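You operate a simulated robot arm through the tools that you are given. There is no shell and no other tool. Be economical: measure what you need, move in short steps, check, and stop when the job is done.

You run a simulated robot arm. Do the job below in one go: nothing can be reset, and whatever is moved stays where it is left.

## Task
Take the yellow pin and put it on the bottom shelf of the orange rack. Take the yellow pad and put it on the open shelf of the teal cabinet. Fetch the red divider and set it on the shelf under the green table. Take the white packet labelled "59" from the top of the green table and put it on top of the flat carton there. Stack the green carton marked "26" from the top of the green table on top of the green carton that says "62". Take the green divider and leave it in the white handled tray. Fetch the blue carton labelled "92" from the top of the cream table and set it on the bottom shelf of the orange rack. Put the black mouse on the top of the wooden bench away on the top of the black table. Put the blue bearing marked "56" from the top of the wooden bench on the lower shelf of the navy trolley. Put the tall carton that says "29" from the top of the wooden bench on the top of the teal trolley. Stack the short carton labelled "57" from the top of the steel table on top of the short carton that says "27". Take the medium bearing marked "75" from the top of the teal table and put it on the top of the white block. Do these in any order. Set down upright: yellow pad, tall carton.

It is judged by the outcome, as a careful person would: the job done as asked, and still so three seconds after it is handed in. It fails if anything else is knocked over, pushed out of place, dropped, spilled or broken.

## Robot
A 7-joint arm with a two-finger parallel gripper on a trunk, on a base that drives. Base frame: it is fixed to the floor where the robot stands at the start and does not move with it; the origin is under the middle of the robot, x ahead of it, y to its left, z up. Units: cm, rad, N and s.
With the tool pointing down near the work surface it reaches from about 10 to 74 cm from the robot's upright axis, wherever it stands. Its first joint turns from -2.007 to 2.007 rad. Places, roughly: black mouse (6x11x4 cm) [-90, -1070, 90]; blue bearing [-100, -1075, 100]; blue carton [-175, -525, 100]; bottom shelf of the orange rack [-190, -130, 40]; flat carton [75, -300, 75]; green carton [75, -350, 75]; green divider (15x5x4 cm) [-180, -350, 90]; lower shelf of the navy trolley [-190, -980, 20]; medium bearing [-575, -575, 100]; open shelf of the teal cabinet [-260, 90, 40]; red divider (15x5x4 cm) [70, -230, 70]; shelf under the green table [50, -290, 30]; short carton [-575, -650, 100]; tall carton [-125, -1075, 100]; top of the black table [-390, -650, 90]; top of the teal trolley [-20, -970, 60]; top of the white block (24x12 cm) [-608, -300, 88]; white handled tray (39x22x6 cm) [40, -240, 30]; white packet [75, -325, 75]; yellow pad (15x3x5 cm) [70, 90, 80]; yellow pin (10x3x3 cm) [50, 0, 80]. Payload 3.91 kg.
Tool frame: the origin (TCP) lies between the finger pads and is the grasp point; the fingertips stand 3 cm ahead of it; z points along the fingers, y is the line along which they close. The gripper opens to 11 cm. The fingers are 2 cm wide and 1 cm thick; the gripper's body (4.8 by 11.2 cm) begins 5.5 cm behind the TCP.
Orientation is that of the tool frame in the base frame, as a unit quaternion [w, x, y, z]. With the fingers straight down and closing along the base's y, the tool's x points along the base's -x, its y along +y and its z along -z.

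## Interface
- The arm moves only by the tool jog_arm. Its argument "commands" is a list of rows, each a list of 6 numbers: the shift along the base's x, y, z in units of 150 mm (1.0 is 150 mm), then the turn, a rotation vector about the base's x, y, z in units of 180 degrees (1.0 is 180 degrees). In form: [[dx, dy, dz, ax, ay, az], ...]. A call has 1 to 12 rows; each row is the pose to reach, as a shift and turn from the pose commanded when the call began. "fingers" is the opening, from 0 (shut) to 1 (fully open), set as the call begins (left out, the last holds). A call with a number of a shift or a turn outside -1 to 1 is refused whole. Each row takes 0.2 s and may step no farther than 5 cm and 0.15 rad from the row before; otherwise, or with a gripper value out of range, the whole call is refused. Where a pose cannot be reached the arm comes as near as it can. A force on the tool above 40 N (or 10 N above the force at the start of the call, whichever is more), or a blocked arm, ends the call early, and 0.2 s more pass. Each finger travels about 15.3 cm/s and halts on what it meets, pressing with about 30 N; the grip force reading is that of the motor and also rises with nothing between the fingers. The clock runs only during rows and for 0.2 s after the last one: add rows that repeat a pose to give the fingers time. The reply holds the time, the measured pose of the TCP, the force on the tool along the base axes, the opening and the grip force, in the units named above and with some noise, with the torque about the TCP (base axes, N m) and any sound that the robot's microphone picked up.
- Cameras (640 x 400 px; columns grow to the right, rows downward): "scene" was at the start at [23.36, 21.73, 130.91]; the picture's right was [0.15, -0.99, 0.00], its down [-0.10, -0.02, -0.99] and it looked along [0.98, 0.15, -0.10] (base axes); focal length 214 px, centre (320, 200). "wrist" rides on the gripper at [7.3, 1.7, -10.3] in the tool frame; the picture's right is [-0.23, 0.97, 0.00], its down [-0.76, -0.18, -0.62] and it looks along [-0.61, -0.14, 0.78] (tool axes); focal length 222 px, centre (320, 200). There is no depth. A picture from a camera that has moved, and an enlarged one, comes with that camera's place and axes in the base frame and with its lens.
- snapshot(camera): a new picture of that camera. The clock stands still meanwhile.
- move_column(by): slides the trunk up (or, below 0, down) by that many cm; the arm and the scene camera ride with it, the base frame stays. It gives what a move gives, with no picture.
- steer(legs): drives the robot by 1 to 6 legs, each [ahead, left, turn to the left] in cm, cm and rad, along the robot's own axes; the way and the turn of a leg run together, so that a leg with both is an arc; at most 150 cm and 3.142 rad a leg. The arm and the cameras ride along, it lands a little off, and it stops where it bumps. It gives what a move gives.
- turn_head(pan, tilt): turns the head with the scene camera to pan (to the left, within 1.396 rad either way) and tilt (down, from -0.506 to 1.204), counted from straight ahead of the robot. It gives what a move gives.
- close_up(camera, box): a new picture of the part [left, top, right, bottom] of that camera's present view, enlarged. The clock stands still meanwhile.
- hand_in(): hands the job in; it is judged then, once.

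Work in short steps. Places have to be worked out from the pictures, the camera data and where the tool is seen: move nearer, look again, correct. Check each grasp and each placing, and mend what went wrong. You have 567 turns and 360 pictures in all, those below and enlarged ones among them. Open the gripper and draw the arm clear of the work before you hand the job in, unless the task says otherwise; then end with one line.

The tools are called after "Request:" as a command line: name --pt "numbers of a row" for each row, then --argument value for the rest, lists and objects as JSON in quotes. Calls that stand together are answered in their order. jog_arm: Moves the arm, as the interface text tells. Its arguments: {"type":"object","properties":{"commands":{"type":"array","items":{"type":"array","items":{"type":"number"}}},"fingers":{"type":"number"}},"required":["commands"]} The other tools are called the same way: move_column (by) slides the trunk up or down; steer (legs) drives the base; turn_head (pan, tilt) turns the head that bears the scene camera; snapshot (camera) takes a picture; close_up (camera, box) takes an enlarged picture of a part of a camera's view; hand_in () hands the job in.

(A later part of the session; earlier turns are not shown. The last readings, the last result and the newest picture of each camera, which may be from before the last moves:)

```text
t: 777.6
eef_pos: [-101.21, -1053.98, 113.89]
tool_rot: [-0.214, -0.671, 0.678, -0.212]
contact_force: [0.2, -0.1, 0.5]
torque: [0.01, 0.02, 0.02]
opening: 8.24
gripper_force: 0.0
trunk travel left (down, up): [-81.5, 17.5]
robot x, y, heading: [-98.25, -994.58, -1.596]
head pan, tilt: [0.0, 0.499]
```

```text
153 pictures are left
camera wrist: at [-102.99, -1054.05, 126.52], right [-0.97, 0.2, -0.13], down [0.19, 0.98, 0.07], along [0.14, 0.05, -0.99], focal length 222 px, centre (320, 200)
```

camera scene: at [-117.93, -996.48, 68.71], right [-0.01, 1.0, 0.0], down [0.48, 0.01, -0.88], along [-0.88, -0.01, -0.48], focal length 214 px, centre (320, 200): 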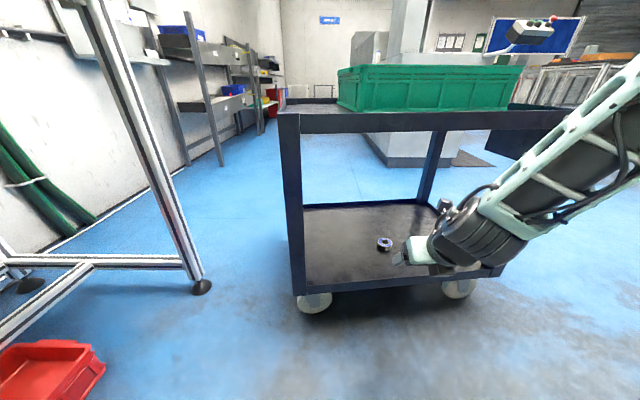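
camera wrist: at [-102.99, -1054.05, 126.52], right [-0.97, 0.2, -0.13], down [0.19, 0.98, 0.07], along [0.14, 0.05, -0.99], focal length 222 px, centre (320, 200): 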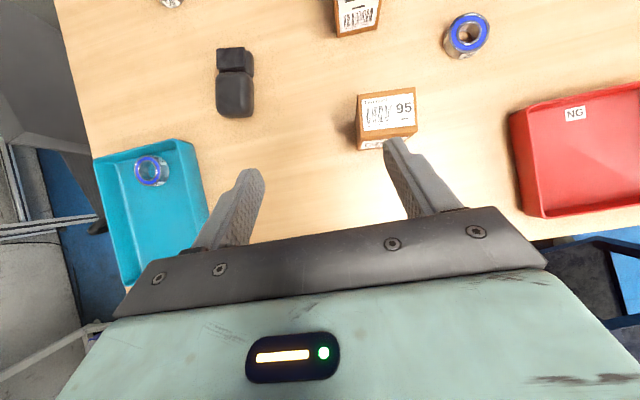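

Mouse centre ≈(-88.9, -1072.8), axis rotated ~0.16 rad. Align and approach.

Request:
jog_arm --pt "0.18 -0.16 -0.16 0 0 -0.02" --pt "0.36 -0.33 -0.32 0 0 -0.04" --pt "0.54 -0.5 -0.48 0 0 -0.051" --pt "0.72 -0.67 -0.64 0 0 -0.051" --pt "0.88 -0.83 -0.79 0 0 -0.051"

Request:
snapshot --camera "wrist"

```text
t: 778.8
eef_pos: [-88.29, -1066.29, 102.39]
tool_rot: [-0.23, -0.614, 0.73, -0.193]
contact_force: [-0.3, -0.2, 1.7]
torque: [-0.03, 0.0, 0.0]
opening: 8.26
gripper_force: 0.0
trunk travel left (down, up): [-81.5, 17.5]
robot x, y, heading: [-98.01, -994.64, -1.595]
head pan, tilt: [0.0, 0.499]
```

```text
152 pictures are left
camera wrist: at [-89.92, -1066.11, 114.82], right [-0.93, 0.35, -0.13], down [0.34, 0.94, 0.07], along [0.15, 0.02, -0.99], focal length 222 px, centre (320, 200)
```

wrist: 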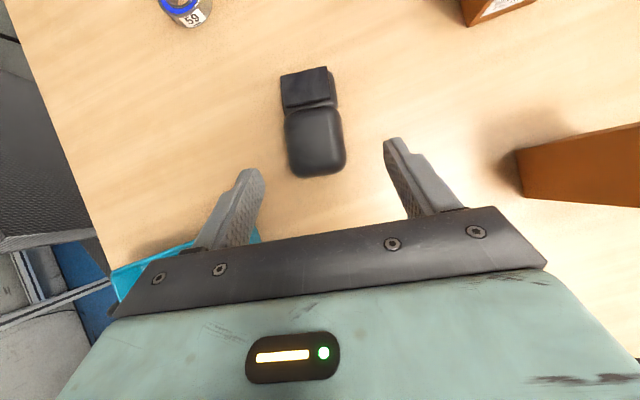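

Centred. Descend and grip the mouse.

Request:
jog_arm --pt "-0.01 -0.15 -0.22 0 0 0" --pt "-0.02 -0.3 -0.42 0 0 0" --pt "-0.02 -0.34 -0.5 0 0 0"

Request:
snapshot --camera "wrist"

Request:
jog_arm --pt "0 0 0 0 0 0" --pt "0 0 0 0 0 0" --pt "0 0 0 0 0 0" --fingers 0

Request:
jog_arm --pt "0 0 0.1 0 0 0" --pt "0 0 0.35 0 0 0" --pt "0 0.05 0.65 0 0 0"

Request:
snapshot --camera "wrist"

```text
t: 779.6
eef_pos: [-88.37, -1071.41, 94.81]
tool_rot: [-0.23, -0.615, 0.729, -0.194]
contact_force: [-0.2, 1.2, -0.4]
torque: [0.0, -0.01, 0.01]
opening: 8.25
gripper_force: 0.0
trunk travel left (down, up): [-81.5, 17.5]
robot x, y, heading: [-98.02, -994.81, -1.596]
head pan, tilt: [0.0, 0.499]
```

```text
151 pictures are left
camera wrist: at [-90.13, -1071.29, 107.29], right [-0.93, 0.35, -0.13], down [0.34, 0.94, 0.07], along [0.15, 0.02, -0.99], focal length 222 px, centre (320, 200)
```

wrist: 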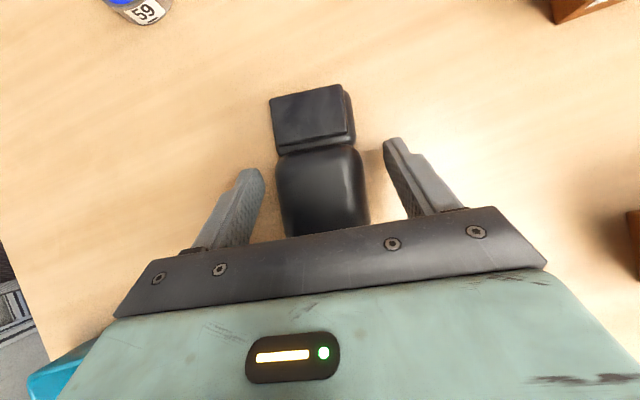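

```text
t: 780.4
eef_pos: [-88.48, -1071.51, 94.88]
tool_rot: [-0.23, -0.614, 0.73, -0.193]
contact_force: [0.0, 0.3, 0.4]
torque: [0.03, 0.0, 0.01]
opening: 5.76
gripper_force: 30.0
trunk travel left (down, up): [-81.5, 17.5]
robot x, y, heading: [-98.08, -994.67, -1.594]
head pan, tilt: [0.0, 0.499]
```

```text
t: 781.2
eef_pos: [-88.33, -1070.89, 104.63]
tool_rot: [-0.23, -0.614, 0.73, -0.192]
contact_force: [0.2, -0.6, -1.2]
torque: [0.01, -0.01, 0.01]
opening: 5.74
gripper_force: 30.2
trunk travel left (down, up): [-81.5, 17.5]
robot x, y, heading: [-98.14, -994.89, -1.591]
head pan, tilt: [0.0, 0.499]
```

```text
150 pictures are left
camera wrist: at [-90.04, -1070.66, 116.97], right [-0.93, 0.35, -0.13], down [0.34, 0.94, 0.07], along [0.15, 0.03, -0.99], focal length 222 px, centre (320, 200)
```

wrist: 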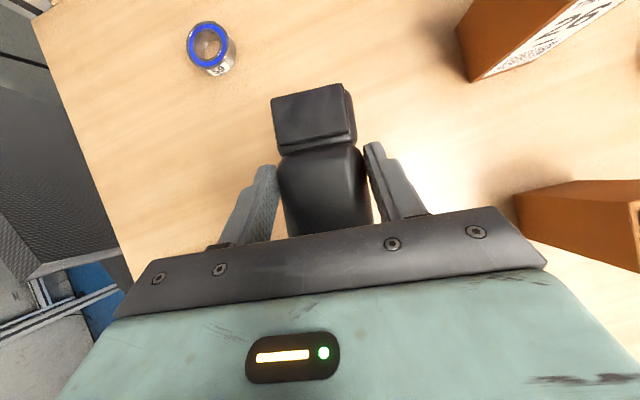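

Mouse held. Now drive out north, then west around the cream table's south end toward the black table.

Request:
jog_arm --pt "0 0.3 0.2 0 0 0" --pt "0 0.6 0.4 0 0 0"

Request:
steer --legs '[[0, 0, 0.022], [-140, 0, 0], [-132, 0, 0], [0, -90, 0], [0, -80, 0], [0, 0, -1.57]]'

Request:
turn_head --pan -0.1 --tilt 0.4

Request:
snapshot --camera "scene"

```text
refused: row 1 steps farther than a row can; nothing moved
```

```text
t: 806.7
eef_pos: [-340.98, -740.16, 104.44]
tool_rot: [-0.3, 0.061, 0.952, 0.02]
contact_force: [-0.1, 0.4, -0.6]
torque: [0.01, 0.0, 0.01]
opening: 5.78
gripper_force: 30.3
trunk travel left (down, up): [-81.5, 17.5]
robot x, y, heading: [-265.5, -727.37, -3.121]
head pan, tilt: [0.0, 0.499]
```

```text
t: 807.3
eef_pos: [-341.01, -740.12, 104.5]
tool_rot: [-0.299, 0.061, 0.952, 0.019]
contact_force: [-0.1, 0.3, -1.0]
torque: [0.0, 0.01, -0.01]
opening: 5.75
gripper_force: 30.2
trunk travel left (down, up): [-81.5, 17.5]
robot x, y, heading: [-265.72, -726.98, -3.123]
head pan, tilt: [-0.099, 0.4]
```

```text
149 pictures are left
camera scene: at [-288.43, -747.36, 149.63], right [0.08, 1.0, 0.0], down [0.39, -0.03, -0.92], along [-0.92, 0.07, -0.39], focal length 214 px, centre (320, 200)
```

scene: 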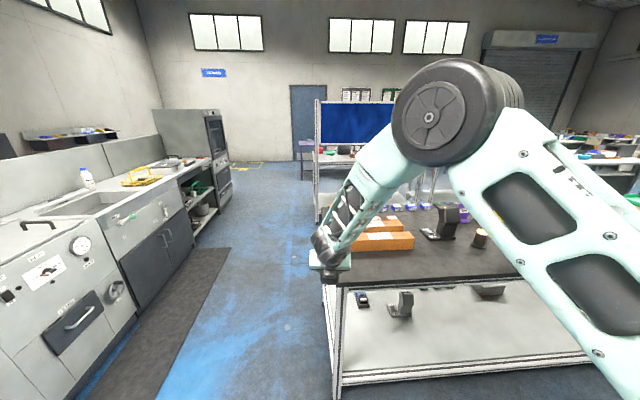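

The black table is just ahead-right (east edge x≈-350, south end y≈-736). Slide north to y≈-665 and find a free spot.

Request:
steer --legs '[[0, 0, -0.02], [0, -55, 0]]'

Request:
turn_head --pan 0.15 --tilt 0.6

Request:
snapshot --camera "scene"

Request:
snapshot --camera "wrist"

```text
t: 810.9
eef_pos: [-341.46, -683.86, 104.52]
tool_rot: [-0.3, 0.067, 0.951, 0.021]
contact_force: [0.2, 0.3, -1.4]
torque: [-0.02, -0.03, -0.03]
opening: 5.74
gripper_force: 30.0
trunk travel left (down, up): [-81.5, 17.5]
robot x, y, heading: [-265.81, -671.8, -3.135]
head pan, tilt: [-0.099, 0.4]
```

```text
t: 811.6
eef_pos: [-341.43, -683.97, 104.49]
tool_rot: [-0.3, 0.067, 0.951, 0.022]
contact_force: [0.0, -0.6, -1.0]
torque: [0.0, -0.03, 0.01]
opening: 5.74
gripper_force: 29.7
trunk travel left (down, up): [-81.5, 17.5]
robot x, y, heading: [-266.0, -671.79, -3.128]
head pan, tilt: [0.15, 0.6]
```

```text
148 pictures are left
camera scene: at [-288.43, -694.02, 147.81], right [-0.16, 0.99, 0.0], down [0.56, 0.09, -0.83], along [-0.81, -0.13, -0.56], focal length 214 px, centre (320, 200)
```

scene: 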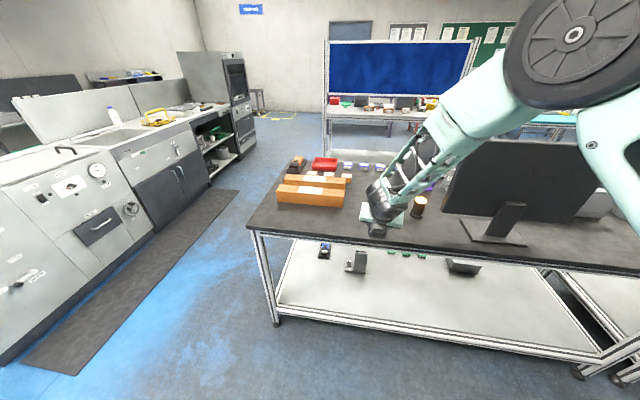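

```text
147 pictures are left
camera wrist: at [-341.27, -682.36, 116.99], right [0.32, 0.94, -0.13], down [0.95, -0.31, 0.07], along [0.03, -0.15, -0.99], focal length 222 px, centre (320, 200)
```

wrist: 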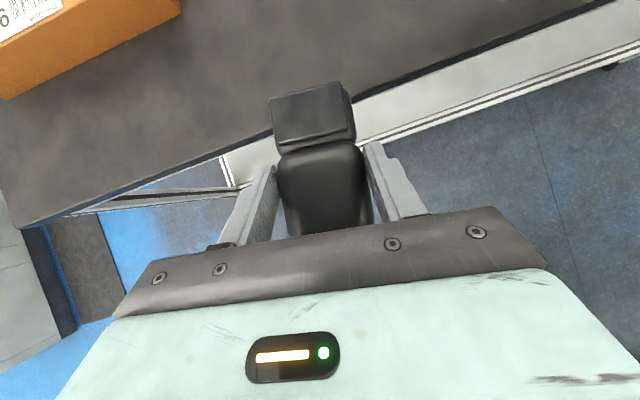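

There's free strip at the table's front: I'll place the mouse at about (-361, -683). Drive in 18 cm and lower to contact.

Request:
steer --legs '[[18, 0, 0]]'

Request:
snapshot --camera "wrist"

Request:
jog_arm --pt "0 0 -0.2 0 0 0" --pt "0 0 -0.4 0 0 0" --pt "0 0 -0.5 0 0 0" --pt "0 0 -0.56 0 0 0" --pt "0 0 -0.62 0 0 0" --pt "0 0 -0.68 0 0 0" --pt "0 0 -0.74 0 0 0" --pt "0 0 -0.8 0 0 0" --pt "0 0 -0.86 0 0 0" --pt "0 0 -0.92 0 0 0"

Request:
snapshot --camera "wrist"

```text
t: 813.1
eef_pos: [-359.49, -684.1, 104.6]
tool_rot: [-0.3, 0.066, 0.951, 0.021]
contact_force: [-0.3, 0.6, -1.0]
torque: [0.01, -0.01, -0.02]
opening: 5.71
gripper_force: 30.5
trunk travel left (down, up): [-81.5, 17.5]
robot x, y, heading: [-284.04, -672.47, -3.128]
head pan, tilt: [0.15, 0.6]
```

```text
146 pictures are left
camera wrist: at [-359.4, -682.44, 117.0], right [0.32, 0.94, -0.13], down [0.95, -0.31, 0.07], along [0.03, -0.15, -0.99], focal length 222 px, centre (320, 200)
```

wrist: 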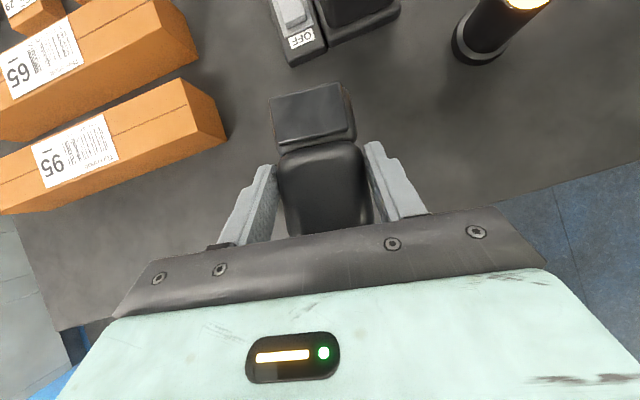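

```text
t: 815.3
eef_pos: [-359.82, -684.17, 90.96]
tool_rot: [-0.304, 0.068, 0.95, 0.02]
contact_force: [-3.1, -0.2, 29.6]
torque: [0.09, 0.19, 0.06]
opening: 5.79
gripper_force: 30.3
trunk travel left (down, up): [-81.5, 17.5]
robot x, y, heading: [-283.75, -672.07, -3.134]
head pan, tilt: [0.15, 0.6]
```

```text
145 pictures are left
camera wrist: at [-359.5, -682.46, 103.55], right [0.32, 0.94, -0.13], down [0.95, -0.31, 0.07], along [0.02, -0.15, -0.99], focal length 222 px, centre (320, 200)
```

wrist: 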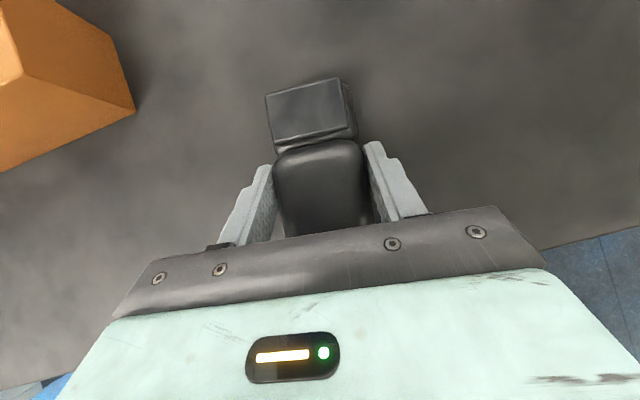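

Mouse is on the table. Release and withdraw.

Request:
jog_arm --pt "0 0 0.03 0 0 0" --pt "0 0 0.03 0 0 0"

Request:
jog_arm --pt "0 0 0 0 0 0" --pt "0 0 0 0 0 0" --pt "0.1 0 0.15 0 0 0" --pt "0.2 0 0.4 0 0 0" --pt "0.3 0 0.7 0 0 0" --pt "0.4 0 0.99 0 0 0" --fingers 0.75

Request:
snapshot --camera "wrist"

```text
t: 815.9
eef_pos: [-359.54, -683.99, 91.09]
tool_rot: [-0.3, 0.067, 0.951, 0.02]
contact_force: [-5.7, -2.2, 12.1]
torque: [-0.28, 0.67, -0.07]
opening: 5.76
gripper_force: 29.8
trunk travel left (down, up): [-81.5, 17.5]
robot x, y, heading: [-284.04, -671.58, -3.135]
head pan, tilt: [0.15, 0.6]
```

```text
t: 817.3
eef_pos: [-353.63, -684.21, 106.02]
tool_rot: [-0.299, 0.066, 0.952, 0.022]
contact_force: [0.4, -1.1, -0.7]
torque: [0.02, -0.01, 0.0]
opening: 8.25
gripper_force: 0.0
trunk travel left (down, up): [-81.5, 17.5]
robot x, y, heading: [-284.04, -672.08, -3.14]
head pan, tilt: [0.15, 0.6]
```

```text
144 pictures are left
camera wrist: at [-353.59, -682.59, 118.47], right [0.32, 0.94, -0.13], down [0.95, -0.31, 0.08], along [0.03, -0.15, -0.99], focal length 222 px, centre (320, 200)
```

wrist: 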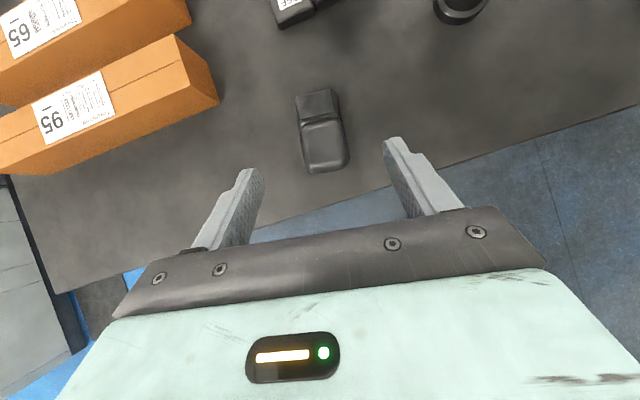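

Mouse placed. Now head west through the corridor south of the black table (y≈-785) toward the steel and teal tables.

Request:
steer --legs '[[15, 0, 0], [-25, 0, 0]]'

Request:
steer --legs '[[0, 113, 0], [140, 0, 0]]'

Request:
turn_head --pan -0.4 --tilt 0.35

Request:
snapshot --camera "scene"

```text
t: 820.1
eef_pos: [-343.5, -683.8, 106.0]
tool_rot: [-0.3, 0.068, 0.951, 0.021]
contact_force: [-0.3, -0.6, -0.5]
torque: [0.0, 0.02, 0.0]
opening: 8.24
gripper_force: 0.0
trunk travel left (down, up): [-81.5, 17.5]
robot x, y, heading: [-273.31, -672.13, -3.132]
head pan, tilt: [0.15, 0.6]
```

```text
t: 832.4
eef_pos: [-482.92, -790.86, 106.04]
tool_rot: [-0.299, 0.088, 0.95, 0.027]
contact_force: [0.3, 0.4, -0.1]
torque: [-0.02, -0.04, 0.01]
opening: 8.27
gripper_force: 0.0
trunk travel left (down, up): [-81.5, 17.5]
robot x, y, heading: [-413.11, -781.49, 3.104]
head pan, tilt: [0.15, 0.6]
```

```text
t: 833.4
eef_pos: [-483.0, -790.89, 106.06]
tool_rot: [-0.299, 0.087, 0.95, 0.027]
contact_force: [0.0, 0.1, 0.2]
torque: [0.01, -0.02, 0.03]
opening: 8.26
gripper_force: 0.1
trunk travel left (down, up): [-81.5, 17.5]
robot x, y, heading: [-412.4, -781.92, 3.11]
head pan, tilt: [-0.4, 0.351]
```

```text
143 pictures are left
camera scene: at [-435.96, -798.02, 150.08], right [0.42, 0.91, 0.0], down [0.31, -0.14, -0.94], along [-0.85, 0.4, -0.34], focal length 214 px, centre (320, 200)
```

scene: 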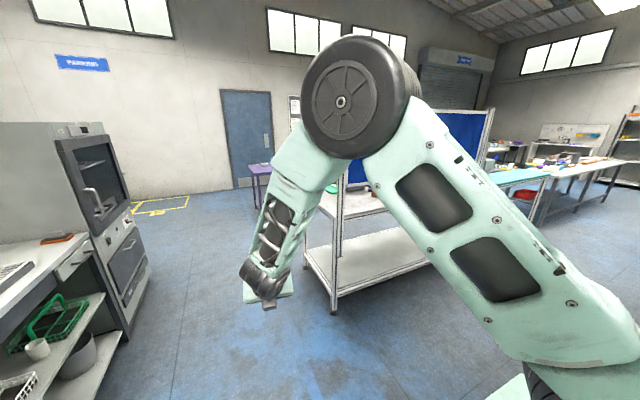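

The steel table's SE corner is at about (-558, -727). I'll move into the aisle between rows and look at it.

Request:
steer --legs '[[0, 0, 0.03], [68, 0, 0], [0, -75, 0]]'

Request:
turn_head --pan 0.0 --tilt 0.45

Request:
snapshot --camera "scene"

```text
t: 840.2
eef_pos: [-551.74, -738.11, 106.1]
tool_rot: [-0.298, 0.061, 0.952, 0.013]
contact_force: [-0.7, -3.3, 1.0]
torque: [0.11, 0.01, -0.01]
opening: 8.08
gripper_force: 0.1
trunk travel left (down, up): [-81.5, 17.5]
robot x, y, heading: [-481.9, -724.87, -3.143]
head pan, tilt: [-0.4, 0.351]
stopped in leg 3: the force on the tool passed its limit at 63 N (the readings are from after the stop); the commanded pose is now the measured one
```

```text
t: 841.1
eef_pos: [-551.73, -738.0, 106.12]
tool_rot: [-0.298, 0.061, 0.953, 0.013]
contact_force: [-0.2, -4.4, 1.3]
torque: [0.16, 0.0, -0.01]
opening: 8.03
gripper_force: 0.1
trunk travel left (down, up): [-81.5, 17.5]
robot x, y, heading: [-482.09, -725.1, -3.142]
head pan, tilt: [0.0, 0.45]
```

```text
142 pictures are left
camera scene: at [-505.28, -745.89, 149.16], right [0.0, 1.0, 0.0], down [0.44, 0.0, -0.9], along [-0.9, 0.0, -0.44], focal length 214 px, centre (320, 200)
```

scene: 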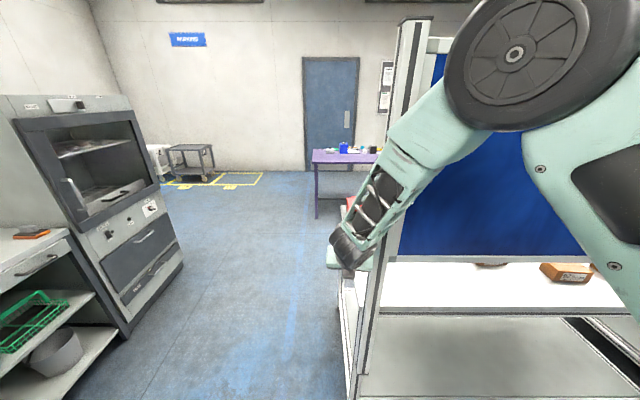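

The tool touched the steel table's front post: its panel is on the east side, so I must approach from the west. I'll free the tool by sliding south, then go around the south end.

Request:
steer --legs '[[0, 30, 0]]'

Request:
snapshot --camera "scene"

```text
t: 843.1
eef_pos: [-551.65, -768.37, 106.09]
tool_rot: [-0.299, 0.061, 0.952, 0.013]
contact_force: [0.8, -0.1, 0.5]
torque: [0.02, 0.02, -0.04]
opening: 8.25
gripper_force: 0.0
trunk travel left (down, up): [-81.5, 17.5]
robot x, y, heading: [-481.9, -755.39, -3.138]
head pan, tilt: [0.0, 0.45]
```

```text
141 pictures are left
camera scene: at [-505.17, -776.16, 149.16], right [0.0, 1.0, 0.0], down [0.44, 0.0, -0.9], along [-0.9, 0.0, -0.44], focal length 214 px, centre (320, 200)
```

scene: 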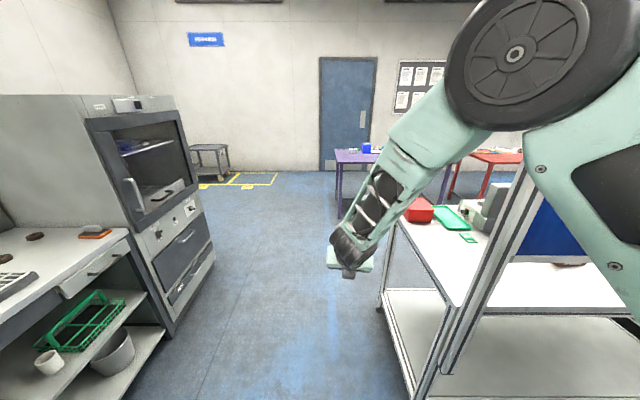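

Request:
steer --legs '[[0, 40, 0], [115, 0, 0], [105, 0, 0], [0, 0, -3.135]]'

Request:
turn_head --pan 0.3 --tilt 0.45

Request:
snapshot --camera "scene"

```text
t: 863.3
eef_pos: [-628.28, -780.76, 106.06]
tool_rot: [0.019, 0.952, -0.077, 0.297]
contact_force: [0.1, -0.1, -0.3]
torque: [0.02, 0.0, -0.03]
opening: 8.23
gripper_force: 0.0
trunk travel left (down, up): [-81.5, 17.5]
robot x, y, heading: [-698.72, -790.81, -0.032]
head pan, tilt: [0.0, 0.45]
```

```text
t: 864.1
eef_pos: [-628.31, -780.84, 105.93]
tool_rot: [0.018, 0.951, -0.076, 0.298]
contact_force: [-0.1, 0.2, -0.5]
torque: [0.06, -0.03, -0.01]
opening: 8.25
gripper_force: 0.1
trunk travel left (down, up): [-81.5, 17.5]
robot x, y, heading: [-698.3, -791.42, -0.034]
head pan, tilt: [0.3, 0.45]
```

```text
140 pictures are left
camera scene: at [-674.66, -768.94, 149.16], right [0.26, -0.96, 0.0], down [-0.42, -0.12, -0.9], along [0.87, 0.24, -0.44], focal length 214 px, centre (320, 200)
```

scene: 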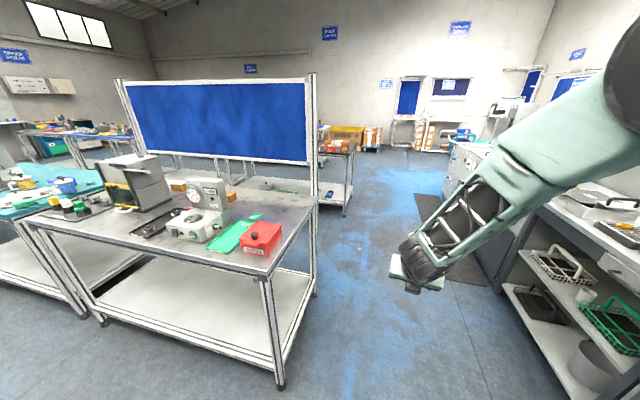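

Steel table spans x≈-620..-555, y≈-735..-589. Slide north to y≈-665 and look closely.

Request:
steer --legs '[[0, 0, 0.033], [0, 122, 0]]'

Request:
turn_head --pan 0.25 --tilt 0.55

Request:
snapshot --camera "scene"

```text
t: 870.7
eef_pos: [-629.3, -655.15, 106.04]
tool_rot: [0.013, 0.953, -0.059, 0.298]
contact_force: [0.2, 0.7, -0.2]
torque: [0.01, 0.02, 0.0]
opening: 8.27
gripper_force: 0.2
trunk travel left (down, up): [-81.5, 17.5]
robot x, y, heading: [-698.92, -668.53, 0.002]
head pan, tilt: [0.3, 0.45]
```

```text
t: 871.4
eef_pos: [-629.31, -655.16, 106.03]
tool_rot: [0.011, 0.953, -0.058, 0.298]
contact_force: [0.4, -0.1, 0.0]
torque: [0.0, -0.05, 0.03]
opening: 8.24
gripper_force: 0.2
trunk travel left (down, up): [-81.5, 17.5]
robot x, y, heading: [-699.63, -668.31, 0.009]
head pan, tilt: [0.25, 0.55]
```

```text
139 pictures are left
camera scene: at [-676.13, -645.56, 148.26], right [0.25, -0.97, 0.0], down [-0.51, -0.13, -0.85], along [0.82, 0.22, -0.52], focal length 214 px, centre (320, 200)
```

scene: 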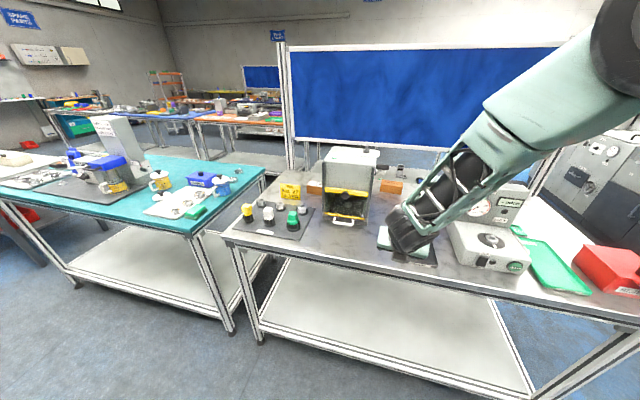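

Request:
close_up --camera "scene" --box '[280, 140, 480, 250]'

Request:
close_up --camera "scene" --box '[60, 130, 280, 250]'

```text
3.20 times, centred on (380, 195) of scene
camera zoom: at [-676.13, -645.56, 148.26], right [0.25, -0.97, 0.0], down [-0.51, -0.13, -0.85], along [0.82, 0.22, -0.52], focal length 686 px, centre (128, 216)
```

zoom: 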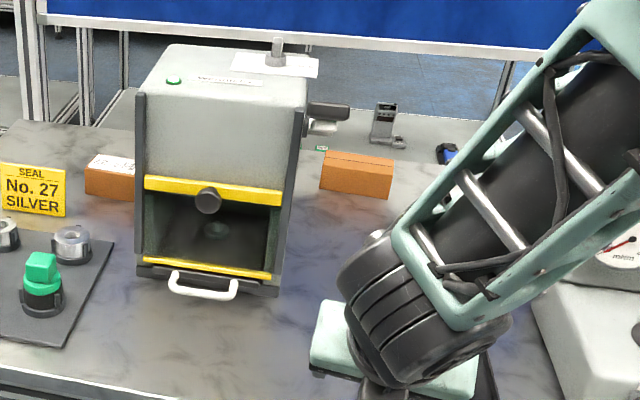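

```text
2.91 times, centred on (170, 190) of scene
camera zoom: at [-676.13, -645.56, 148.26], right [0.25, -0.97, 0.0], down [-0.51, -0.13, -0.85], along [0.82, 0.22, -0.52], focal length 624 px, centre (756, 229)
```

zoom: 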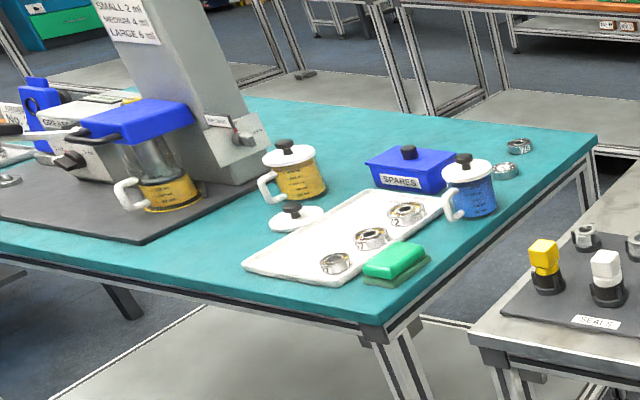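

I need to read the carton labels. Raise the trunk fully and move closer.

Request:
move_column --by 17

Request:
steer --legs '[[36, -6, 0]]'

Request:
snapshot --camera "wrist"

Request:
turn_head --pan 0.0 --tilt 0.7

Request:
snapshot --camera "scene"

```text
t: 873.3
eef_pos: [-629.25, -655.32, 123.09]
tool_rot: [0.012, 0.953, -0.058, 0.298]
contact_force: [-0.4, 0.3, -0.8]
torque: [-0.02, -0.01, 0.0]
opening: 8.25
gripper_force: 0.0
trunk travel left (down, up): [-98.5, 0.5]
robot x, y, heading: [-698.94, -668.06, 0.008]
head pan, tilt: [0.25, 0.55]
```

```text
t: 875.6
eef_pos: [-592.82, -661.27, 123.21]
tool_rot: [0.014, 0.952, -0.06, 0.298]
contact_force: [-0.2, 1.1, -0.5]
torque: [0.01, -0.03, -0.02]
opening: 8.24
gripper_force: 0.0
trunk travel left (down, up): [-98.5, 0.5]
robot x, y, heading: [-662.39, -673.74, 0.001]
head pan, tilt: [0.25, 0.55]
```

```text
136 pictures are left
camera wrist: at [-592.95, -663.13, 135.57], right [-0.3, -0.94, -0.14], down [-0.95, 0.3, 0.08], along [-0.03, 0.16, -0.99], focal length 222 px, centre (320, 200)
```

wrist: 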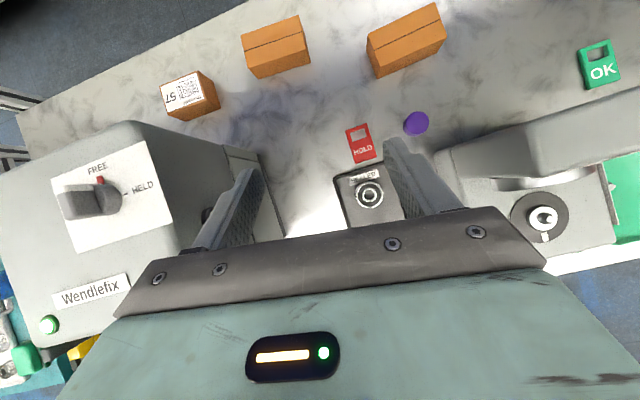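

```text
t: 876.4
eef_pos: [-592.74, -661.24, 123.07]
tool_rot: [0.013, 0.953, -0.06, 0.298]
contact_force: [-0.6, -0.3, -0.5]
torque: [0.02, -0.01, -0.02]
opening: 8.26
gripper_force: 0.1
trunk travel left (down, up): [-98.5, 0.5]
robot x, y, heading: [-662.53, -673.8, 0.003]
head pan, tilt: [0.0, 0.7]
```

```text
135 pictures are left
camera scene: at [-639.74, -653.7, 163.95], right [0.0, -1.0, 0.0], down [-0.64, 0.0, -0.77], along [0.77, 0.0, -0.64], focal length 214 px, centre (320, 200)
```

scene: 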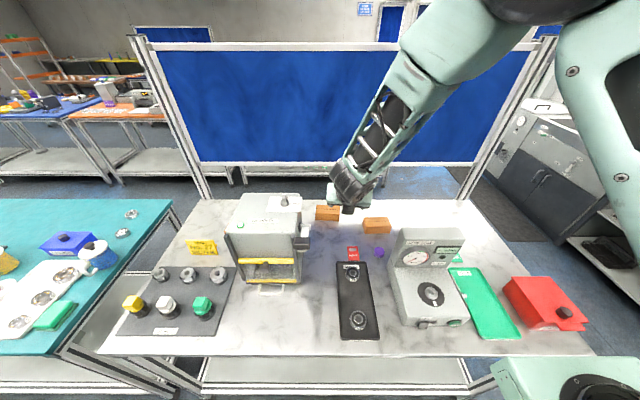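

Request:
close_up --camera "wrist" --box '[140, 0, 460, 140]'

Request:
close_up --camera "scene" --box '[170, 170, 420, 300]'

```text
2.00 times, centred on (300, 70) of wrist
camera zoom: at [-592.94, -663.14, 135.55], right [-0.3, -0.94, -0.14], down [-0.95, 0.3, 0.08], along [-0.03, 0.16, -0.99], focal length 444 px, centre (360, 460)
```

zoom: 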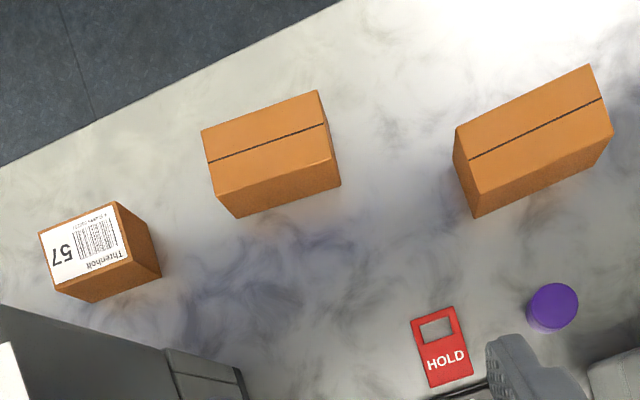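

```text
2.56 times, centred on (295, 235) of scene
camera zoom: at [-639.74, -653.7, 163.95], right [0.0, -1.0, 0.0], down [-0.64, 0.0, -0.77], along [0.77, 0.0, -0.64], focal length 549 px, centre (384, 110)
```

zoom: 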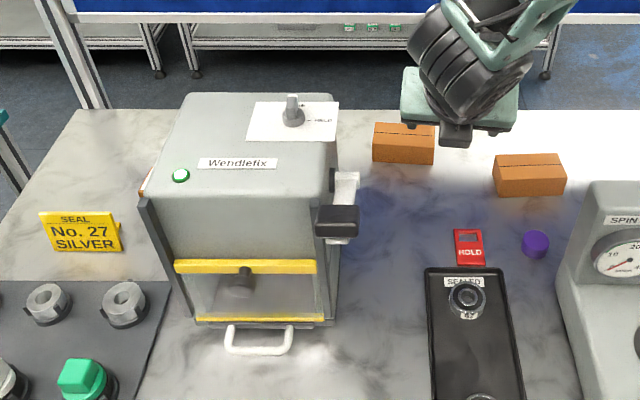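

There's a fourth carton behind the press (≈(-575, -613)). Back up, slide north past the press, and look at it.

Request:
steer --legs '[[-28, 0, 0], [0, 55, 0], [22, 0, 0]]'

Request:
snapshot --camera "wrist"

Request:
snapshot --camera "scene"

```text
t: 882.5
eef_pos: [-599.16, -606.8, 123.04]
tool_rot: [0.013, 0.952, -0.064, 0.298]
contact_force: [0.1, -1.1, 0.5]
torque: [0.01, 0.0, 0.02]
opening: 8.25
gripper_force: 0.1
trunk travel left (down, up): [-98.5, 0.5]
robot x, y, heading: [-669.24, -619.48, -0.002]
head pan, tilt: [0.0, 0.7]
```

```text
132 pictures are left
camera wrist: at [-599.39, -608.67, 135.57], right [-0.31, -0.94, -0.14], down [-0.95, 0.3, 0.08], along [-0.03, 0.16, -0.99], focal length 222 px, centre (320, 200)
```

wrist: 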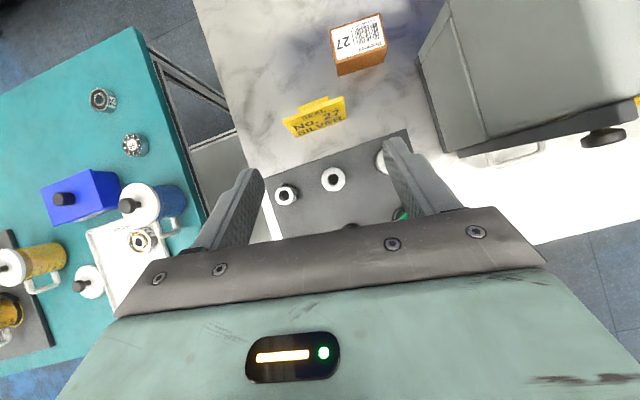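

```text
131 pictures are left
camera scene: at [-646.13, -598.92, 163.95], right [0.0, -1.0, 0.0], down [-0.64, 0.0, -0.77], along [0.77, 0.0, -0.64], focal length 214 px, centre (320, 200)
```

scene: 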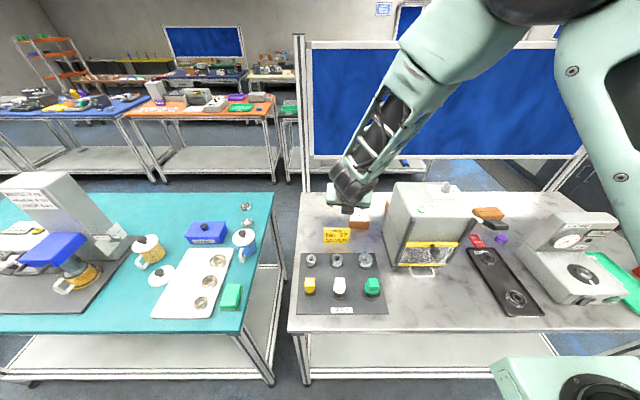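

Found: carton 27 at (-577, -616.5); carton 57 at (-567, -639) behind the press, near the east edge where the panel's underside (z≈115) leaves a gap. I'll fetch 57 from the east side, under the panel, with a strongly tilted tool. Drive back around.

Request:
steer --legs '[[-30, 0, 0], [0, -88, 0], [0, -87, 0], [115, 0, 0], [113, 0, 0], [0, 0, 3.14]]'

Request:
move_column --by -30

Request:
jog_arm --pt "0.15 0 0.1 0 0.04 0" --pt "0.3 0 0.2 0 0.08 0" --pt "0.45 0 0.3 0 0.12 0" --pt "0.5 0 0.4 0 0.16 0" --pt "0.5 0 0.4 0 0.19 0"

```text
t: 911.1
eef_pos: [-538.23, -803.22, 123.14]
tool_rot: [-0.298, 0.038, 0.954, 0.006]
contact_force: [-0.4, -0.4, 0.0]
torque: [0.03, -0.03, 0.02]
opening: 8.23
gripper_force: 0.1
trunk travel left (down, up): [-98.5, 0.5]
robot x, y, heading: [-469.08, -786.88, -3.089]
head pan, tilt: [0.0, 0.7]
```

```text
t: 914.1
eef_pos: [-538.15, -803.22, 93.03]
tool_rot: [-0.298, 0.037, 0.954, 0.006]
contact_force: [0.5, 0.7, 0.2]
torque: [0.01, -0.04, 0.01]
opening: 8.24
gripper_force: 0.0
trunk travel left (down, up): [-68.5, 30.5]
robot x, y, heading: [-469.31, -786.83, -3.086]
head pan, tilt: [0.0, 0.7]
```

```text
t: 915.3
eef_pos: [-530.65, -803.15, 99.08]
tool_rot: [-0.567, 0.037, 0.823, -0.005]
contact_force: [-0.4, 0.5, -0.2]
torque: [-0.01, -0.04, 0.01]
opening: 8.27
gripper_force: 0.0
trunk travel left (down, up): [-68.5, 30.5]
robot x, y, heading: [-469.38, -786.92, -3.091]
head pan, tilt: [0.0, 0.7]
```

Tool tilted 1.2 rad. Correct heading and slide north to y≈-640 for the TCP.

Request:
steer --legs '[[0, 0, -0.053], [0, -80, 0], [0, -78, 0]]'

Request:
turn_head --pan 0.1 --tilt 0.5

Request:
snapshot --camera "wrist"

Request:
snapshot --camera "scene"

```text
t: 923.8
eef_pos: [-531.73, -643.53, 99.08]
tool_rot: [-0.566, 0.058, 0.823, 0.009]
contact_force: [-0.2, -0.3, -0.2]
torque: [-0.04, -0.03, -0.02]
opening: 8.27
gripper_force: 0.0
trunk travel left (down, up): [-68.5, 30.5]
robot x, y, heading: [-469.51, -629.97, -3.138]
head pan, tilt: [0.0, 0.7]
```

```text
t: 924.5
eef_pos: [-531.75, -643.51, 99.0]
tool_rot: [-0.567, 0.057, 0.822, 0.009]
contact_force: [0.9, -0.8, -0.1]
torque: [0.0, 0.04, 0.0]
opening: 8.28
gripper_force: 0.0
trunk travel left (down, up): [-68.5, 30.5]
robot x, y, heading: [-469.42, -630.26, -3.141]
head pan, tilt: [0.099, 0.499]
```

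```text
130 pictures are left
camera wrist: at [-524.58, -642.03, 109.35], right [0.18, 0.95, -0.26], down [0.83, -0.29, -0.48], along [-0.53, -0.13, -0.84], focal length 222 px, centre (320, 200)
```

wrist: 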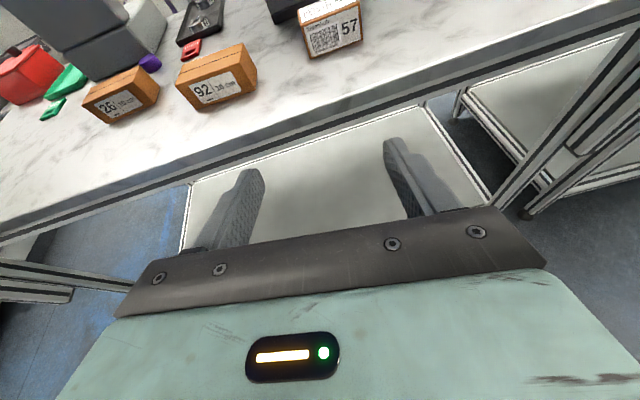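

```text
129 pictures are left
camera scene: at [-492.64, -651.79, 135.71], right [-0.1, 0.99, 0.0], down [0.48, 0.05, -0.88], along [-0.87, -0.09, -0.48], focal length 214 px, centre (320, 200)
```

scene: 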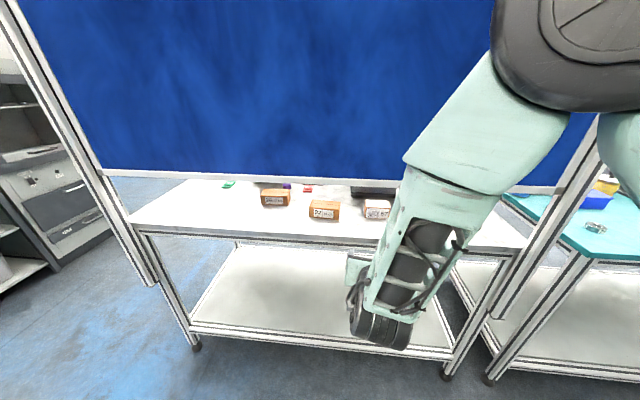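

57's label faces me; centre ≈(-567.5, -636.5). I'll lower the trunk and raise the arm to flatten the forearm, then align.

Request:
jog_arm --pt "0 0.12 0.25 0 0 0.017" --pt "0 0.24 0.5 0 0 0.035" --pt "0 0.36 0.75 0 0 0.052" --pt "0 0.46 0.95 0 0 0.052"

Request:
move_column --by -19

Request:
snapshot --camera "scene"

Request:
snapshot --camera "wrist"

```text
t: 925.5
eef_pos: [-531.84, -636.43, 113.36]
tool_rot: [-0.564, -0.011, 0.825, -0.038]
contact_force: [-0.7, 0.0, -0.7]
torque: [0.02, -0.03, -0.03]
opening: 8.25
gripper_force: 0.1
trunk travel left (down, up): [-68.5, 30.5]
robot x, y, heading: [-469.49, -630.16, -3.141]
head pan, tilt: [0.099, 0.499]
```

```text
t: 927.6
eef_pos: [-531.88, -636.43, 94.31]
tool_rot: [-0.565, -0.01, 0.824, -0.038]
contact_force: [-0.7, -0.1, -0.2]
torque: [0.0, 0.06, 0.0]
opening: 8.26
gripper_force: 0.1
trunk travel left (down, up): [-49.5, 49.5]
robot x, y, heading: [-469.57, -630.14, -3.134]
head pan, tilt: [0.099, 0.499]
```

```text
128 pictures are left
camera scene: at [-492.65, -651.79, 116.72], right [-0.1, 0.99, 0.0], down [0.48, 0.05, -0.88], along [-0.87, -0.09, -0.48], focal length 214 px, centre (320, 200)
```

scene: 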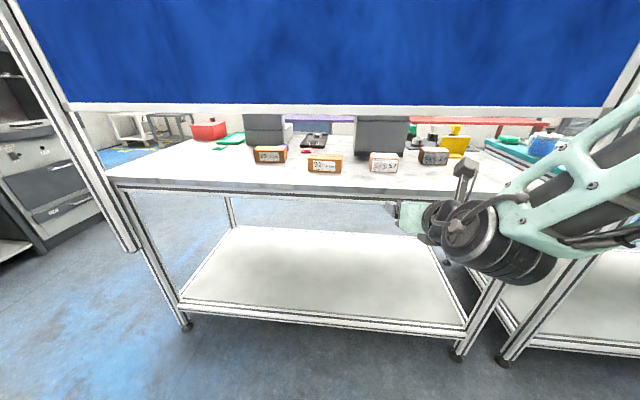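

```text
127 pictures are left
camera wrist: at [-525.03, -633.84, 104.59], right [0.02, 0.97, -0.26], down [0.87, -0.15, -0.48], along [-0.5, -0.21, -0.84], focal length 222 px, centre (320, 200)
```

wrist: 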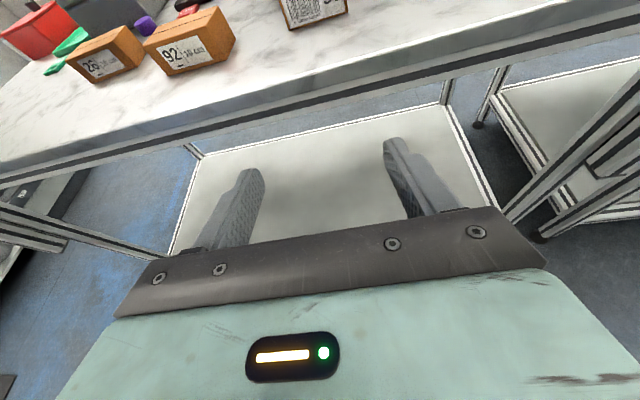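

The gap is clear: table z≈89.7, carton 57 front face x≈-564, y≈-637, panel frame bottom ≈111. Lower 1 cm and drive ahead 24 cm, then check.

Request:
jog_arm --pt "0 0 -0.06 0 0 0"

Request:
steer --legs '[[22, 0, 0]]'

Request:
snapshot --camera "wrist"

Request:
snapshot --camera "scene"

```text
t: 928.0
eef_pos: [-531.79, -636.43, 93.41]
tool_rot: [-0.564, -0.011, 0.825, -0.038]
contact_force: [0.0, -0.4, -0.4]
torque: [0.03, 0.0, 0.0]
opening: 8.24
gripper_force: 0.0
trunk travel left (down, up): [-49.5, 49.5]
robot x, y, heading: [-469.48, -630.5, -3.136]
head pan, tilt: [0.099, 0.499]
```

```text
t: 929.7
eef_pos: [-554.17, -636.86, 93.39]
tool_rot: [-0.564, -0.011, 0.824, -0.038]
contact_force: [0.7, 0.5, -0.2]
torque: [-0.01, -0.04, 0.0]
opening: 8.26
gripper_force: 0.2
trunk travel left (down, up): [-49.5, 49.5]
robot x, y, heading: [-492.16, -630.15, -3.137]
head pan, tilt: [0.099, 0.499]
```

```text
126 pictures are left
camera wrist: at [-547.42, -634.26, 103.66], right [0.02, 0.97, -0.26], down [0.87, -0.15, -0.48], along [-0.5, -0.22, -0.84], focal length 222 px, centre (320, 200)
```

wrist: 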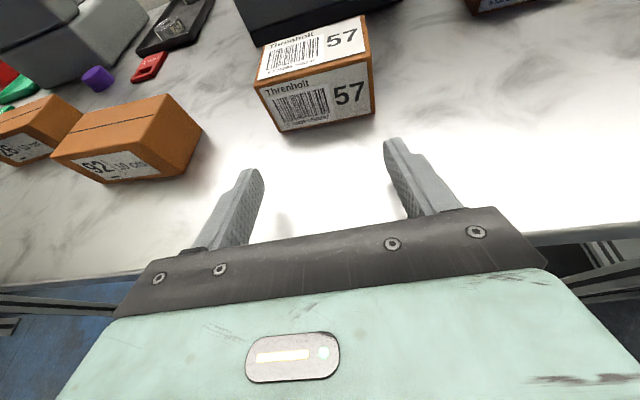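

```text
125 pictures are left
camera scene: at [-514.95, -652.02, 116.72], right [-0.11, 0.99, 0.0], down [0.48, 0.05, -0.88], along [-0.87, -0.09, -0.48], focal length 214 px, centre (320, 200)
```

scene: 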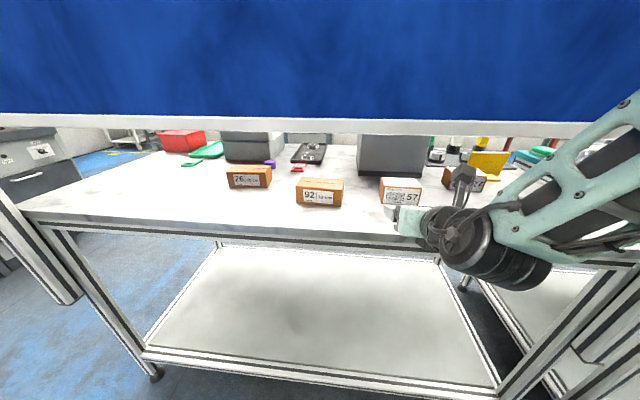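

Request:
close_up --camera "scene" --box '[360, 160, 440, 220]'

```text
6.67 times, centred on (400, 190) of scene
camera zoom: at [-514.95, -652.02, 116.72], right [-0.11, 0.99, 0.0], down [0.48, 0.05, -0.88], along [-0.87, -0.09, -0.48], focal length 1430 px, centre (-213, 267)
```

zoom: 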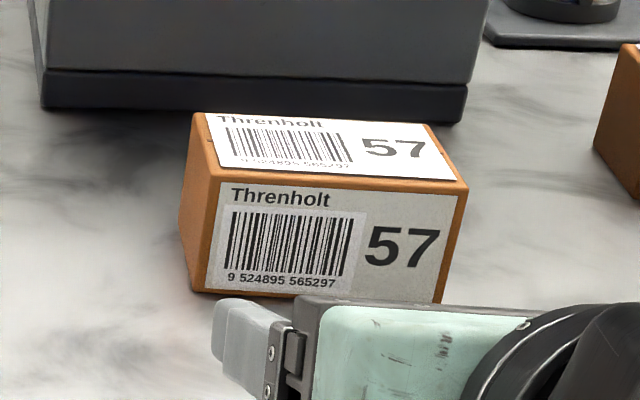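

57 is 8.6 cm wide (y -641.7..-633.1), x -562.5..-568.7. I'll open fully, align, and advance 10 cm with the arm.

Request:
jog_arm --pt "0 -0.03 0 0 0 0" --pt "0 -0.03 0 0 0 0" --pt "-0.2 -0.03 0 0 0 0" --pt "-0.4 -0.03 -0.01 0 0 0" --pt "-0.6 -0.03 -0.02 0 0 0" --pt "-0.69 -0.03 -0.02 0 0 0" --fingers 1

Request:
snapshot --camera "wrist"

Request:
close_up --camera "scene" --box '[340, 100, 560, 260]'

```text
t: 931.1
eef_pos: [-564.6, -637.22, 93.05]
tool_rot: [-0.564, -0.013, 0.825, -0.039]
contact_force: [0.8, 0.4, 0.4]
torque: [-0.02, -0.02, 0.0]
opening: 10.97
gripper_force: 0.0
trunk travel left (down, up): [-49.5, 49.5]
robot x, y, heading: [-492.03, -630.6, -3.131]
head pan, tilt: [0.099, 0.499]
```

```text
123 pictures are left
camera wrist: at [-557.87, -634.65, 103.34], right [0.02, 0.97, -0.26], down [0.87, -0.15, -0.48], along [-0.5, -0.22, -0.84], focal length 222 px, centre (320, 200)
```

wrist: 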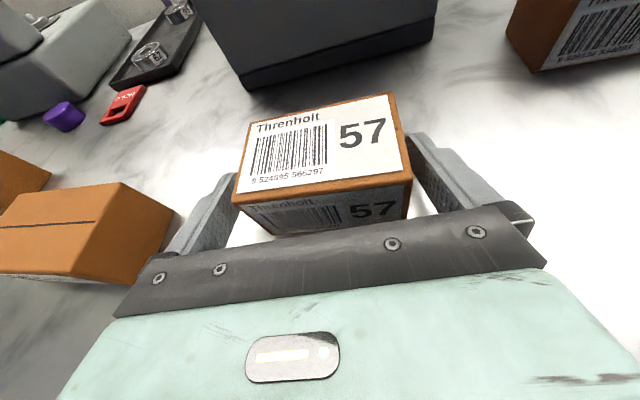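

```text
2.50 times, centred on (450, 180) of scene
camera zoom: at [-514.94, -652.02, 116.72], right [-0.11, 0.99, 0.0], down [0.48, 0.05, -0.88], along [-0.87, -0.09, -0.48], focal length 536 px, centre (-5, 250)
```

zoom: 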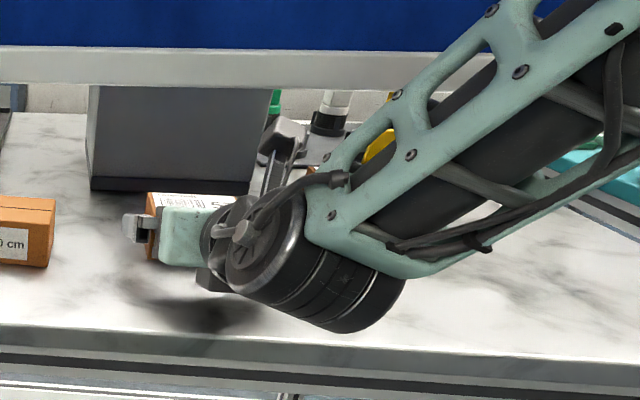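

Fingers straddle the carton. Close, lift ~1.2 cm, then back straight out.

Request:
jog_arm --pt "0 0 0 0 0 0" --pt "0 0 0 0 0 0" --pt "0 0 0 0 0 0" --fingers 0

Request:
jog_arm --pt "0 0 0.05 0 0 0" --pt "0 0 0.09 0 0 0"

Request:
snapshot --camera "wrist"

```text
t: 931.9
eef_pos: [-564.71, -637.37, 93.06]
tool_rot: [-0.564, -0.012, 0.825, -0.039]
contact_force: [-1.1, 0.9, 2.5]
torque: [0.25, 0.22, -0.02]
opening: 9.42
gripper_force: 29.6
trunk travel left (down, up): [-49.5, 49.5]
robot x, y, heading: [-491.83, -630.3, -3.13]
head pan, tilt: [0.099, 0.499]
```

```text
t: 932.5
eef_pos: [-564.53, -637.28, 94.3]
tool_rot: [-0.564, -0.014, 0.825, -0.04]
contact_force: [-0.4, 0.1, -3.2]
torque: [-0.02, -0.05, 0.0]
opening: 9.18
gripper_force: 29.7
trunk travel left (down, up): [-49.5, 49.5]
robot x, y, heading: [-492.03, -630.15, -3.133]
head pan, tilt: [0.099, 0.499]
```

```text
121 pictures are left
camera wrist: at [-557.8, -634.66, 104.62], right [0.02, 0.97, -0.26], down [0.87, -0.15, -0.48], along [-0.5, -0.22, -0.84], focal length 222 px, centre (320, 200)
```

wrist: 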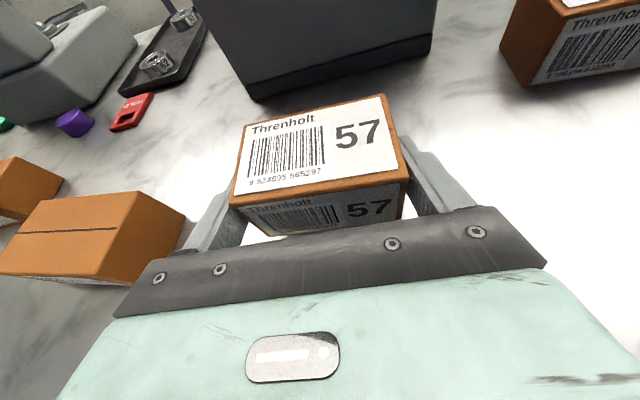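

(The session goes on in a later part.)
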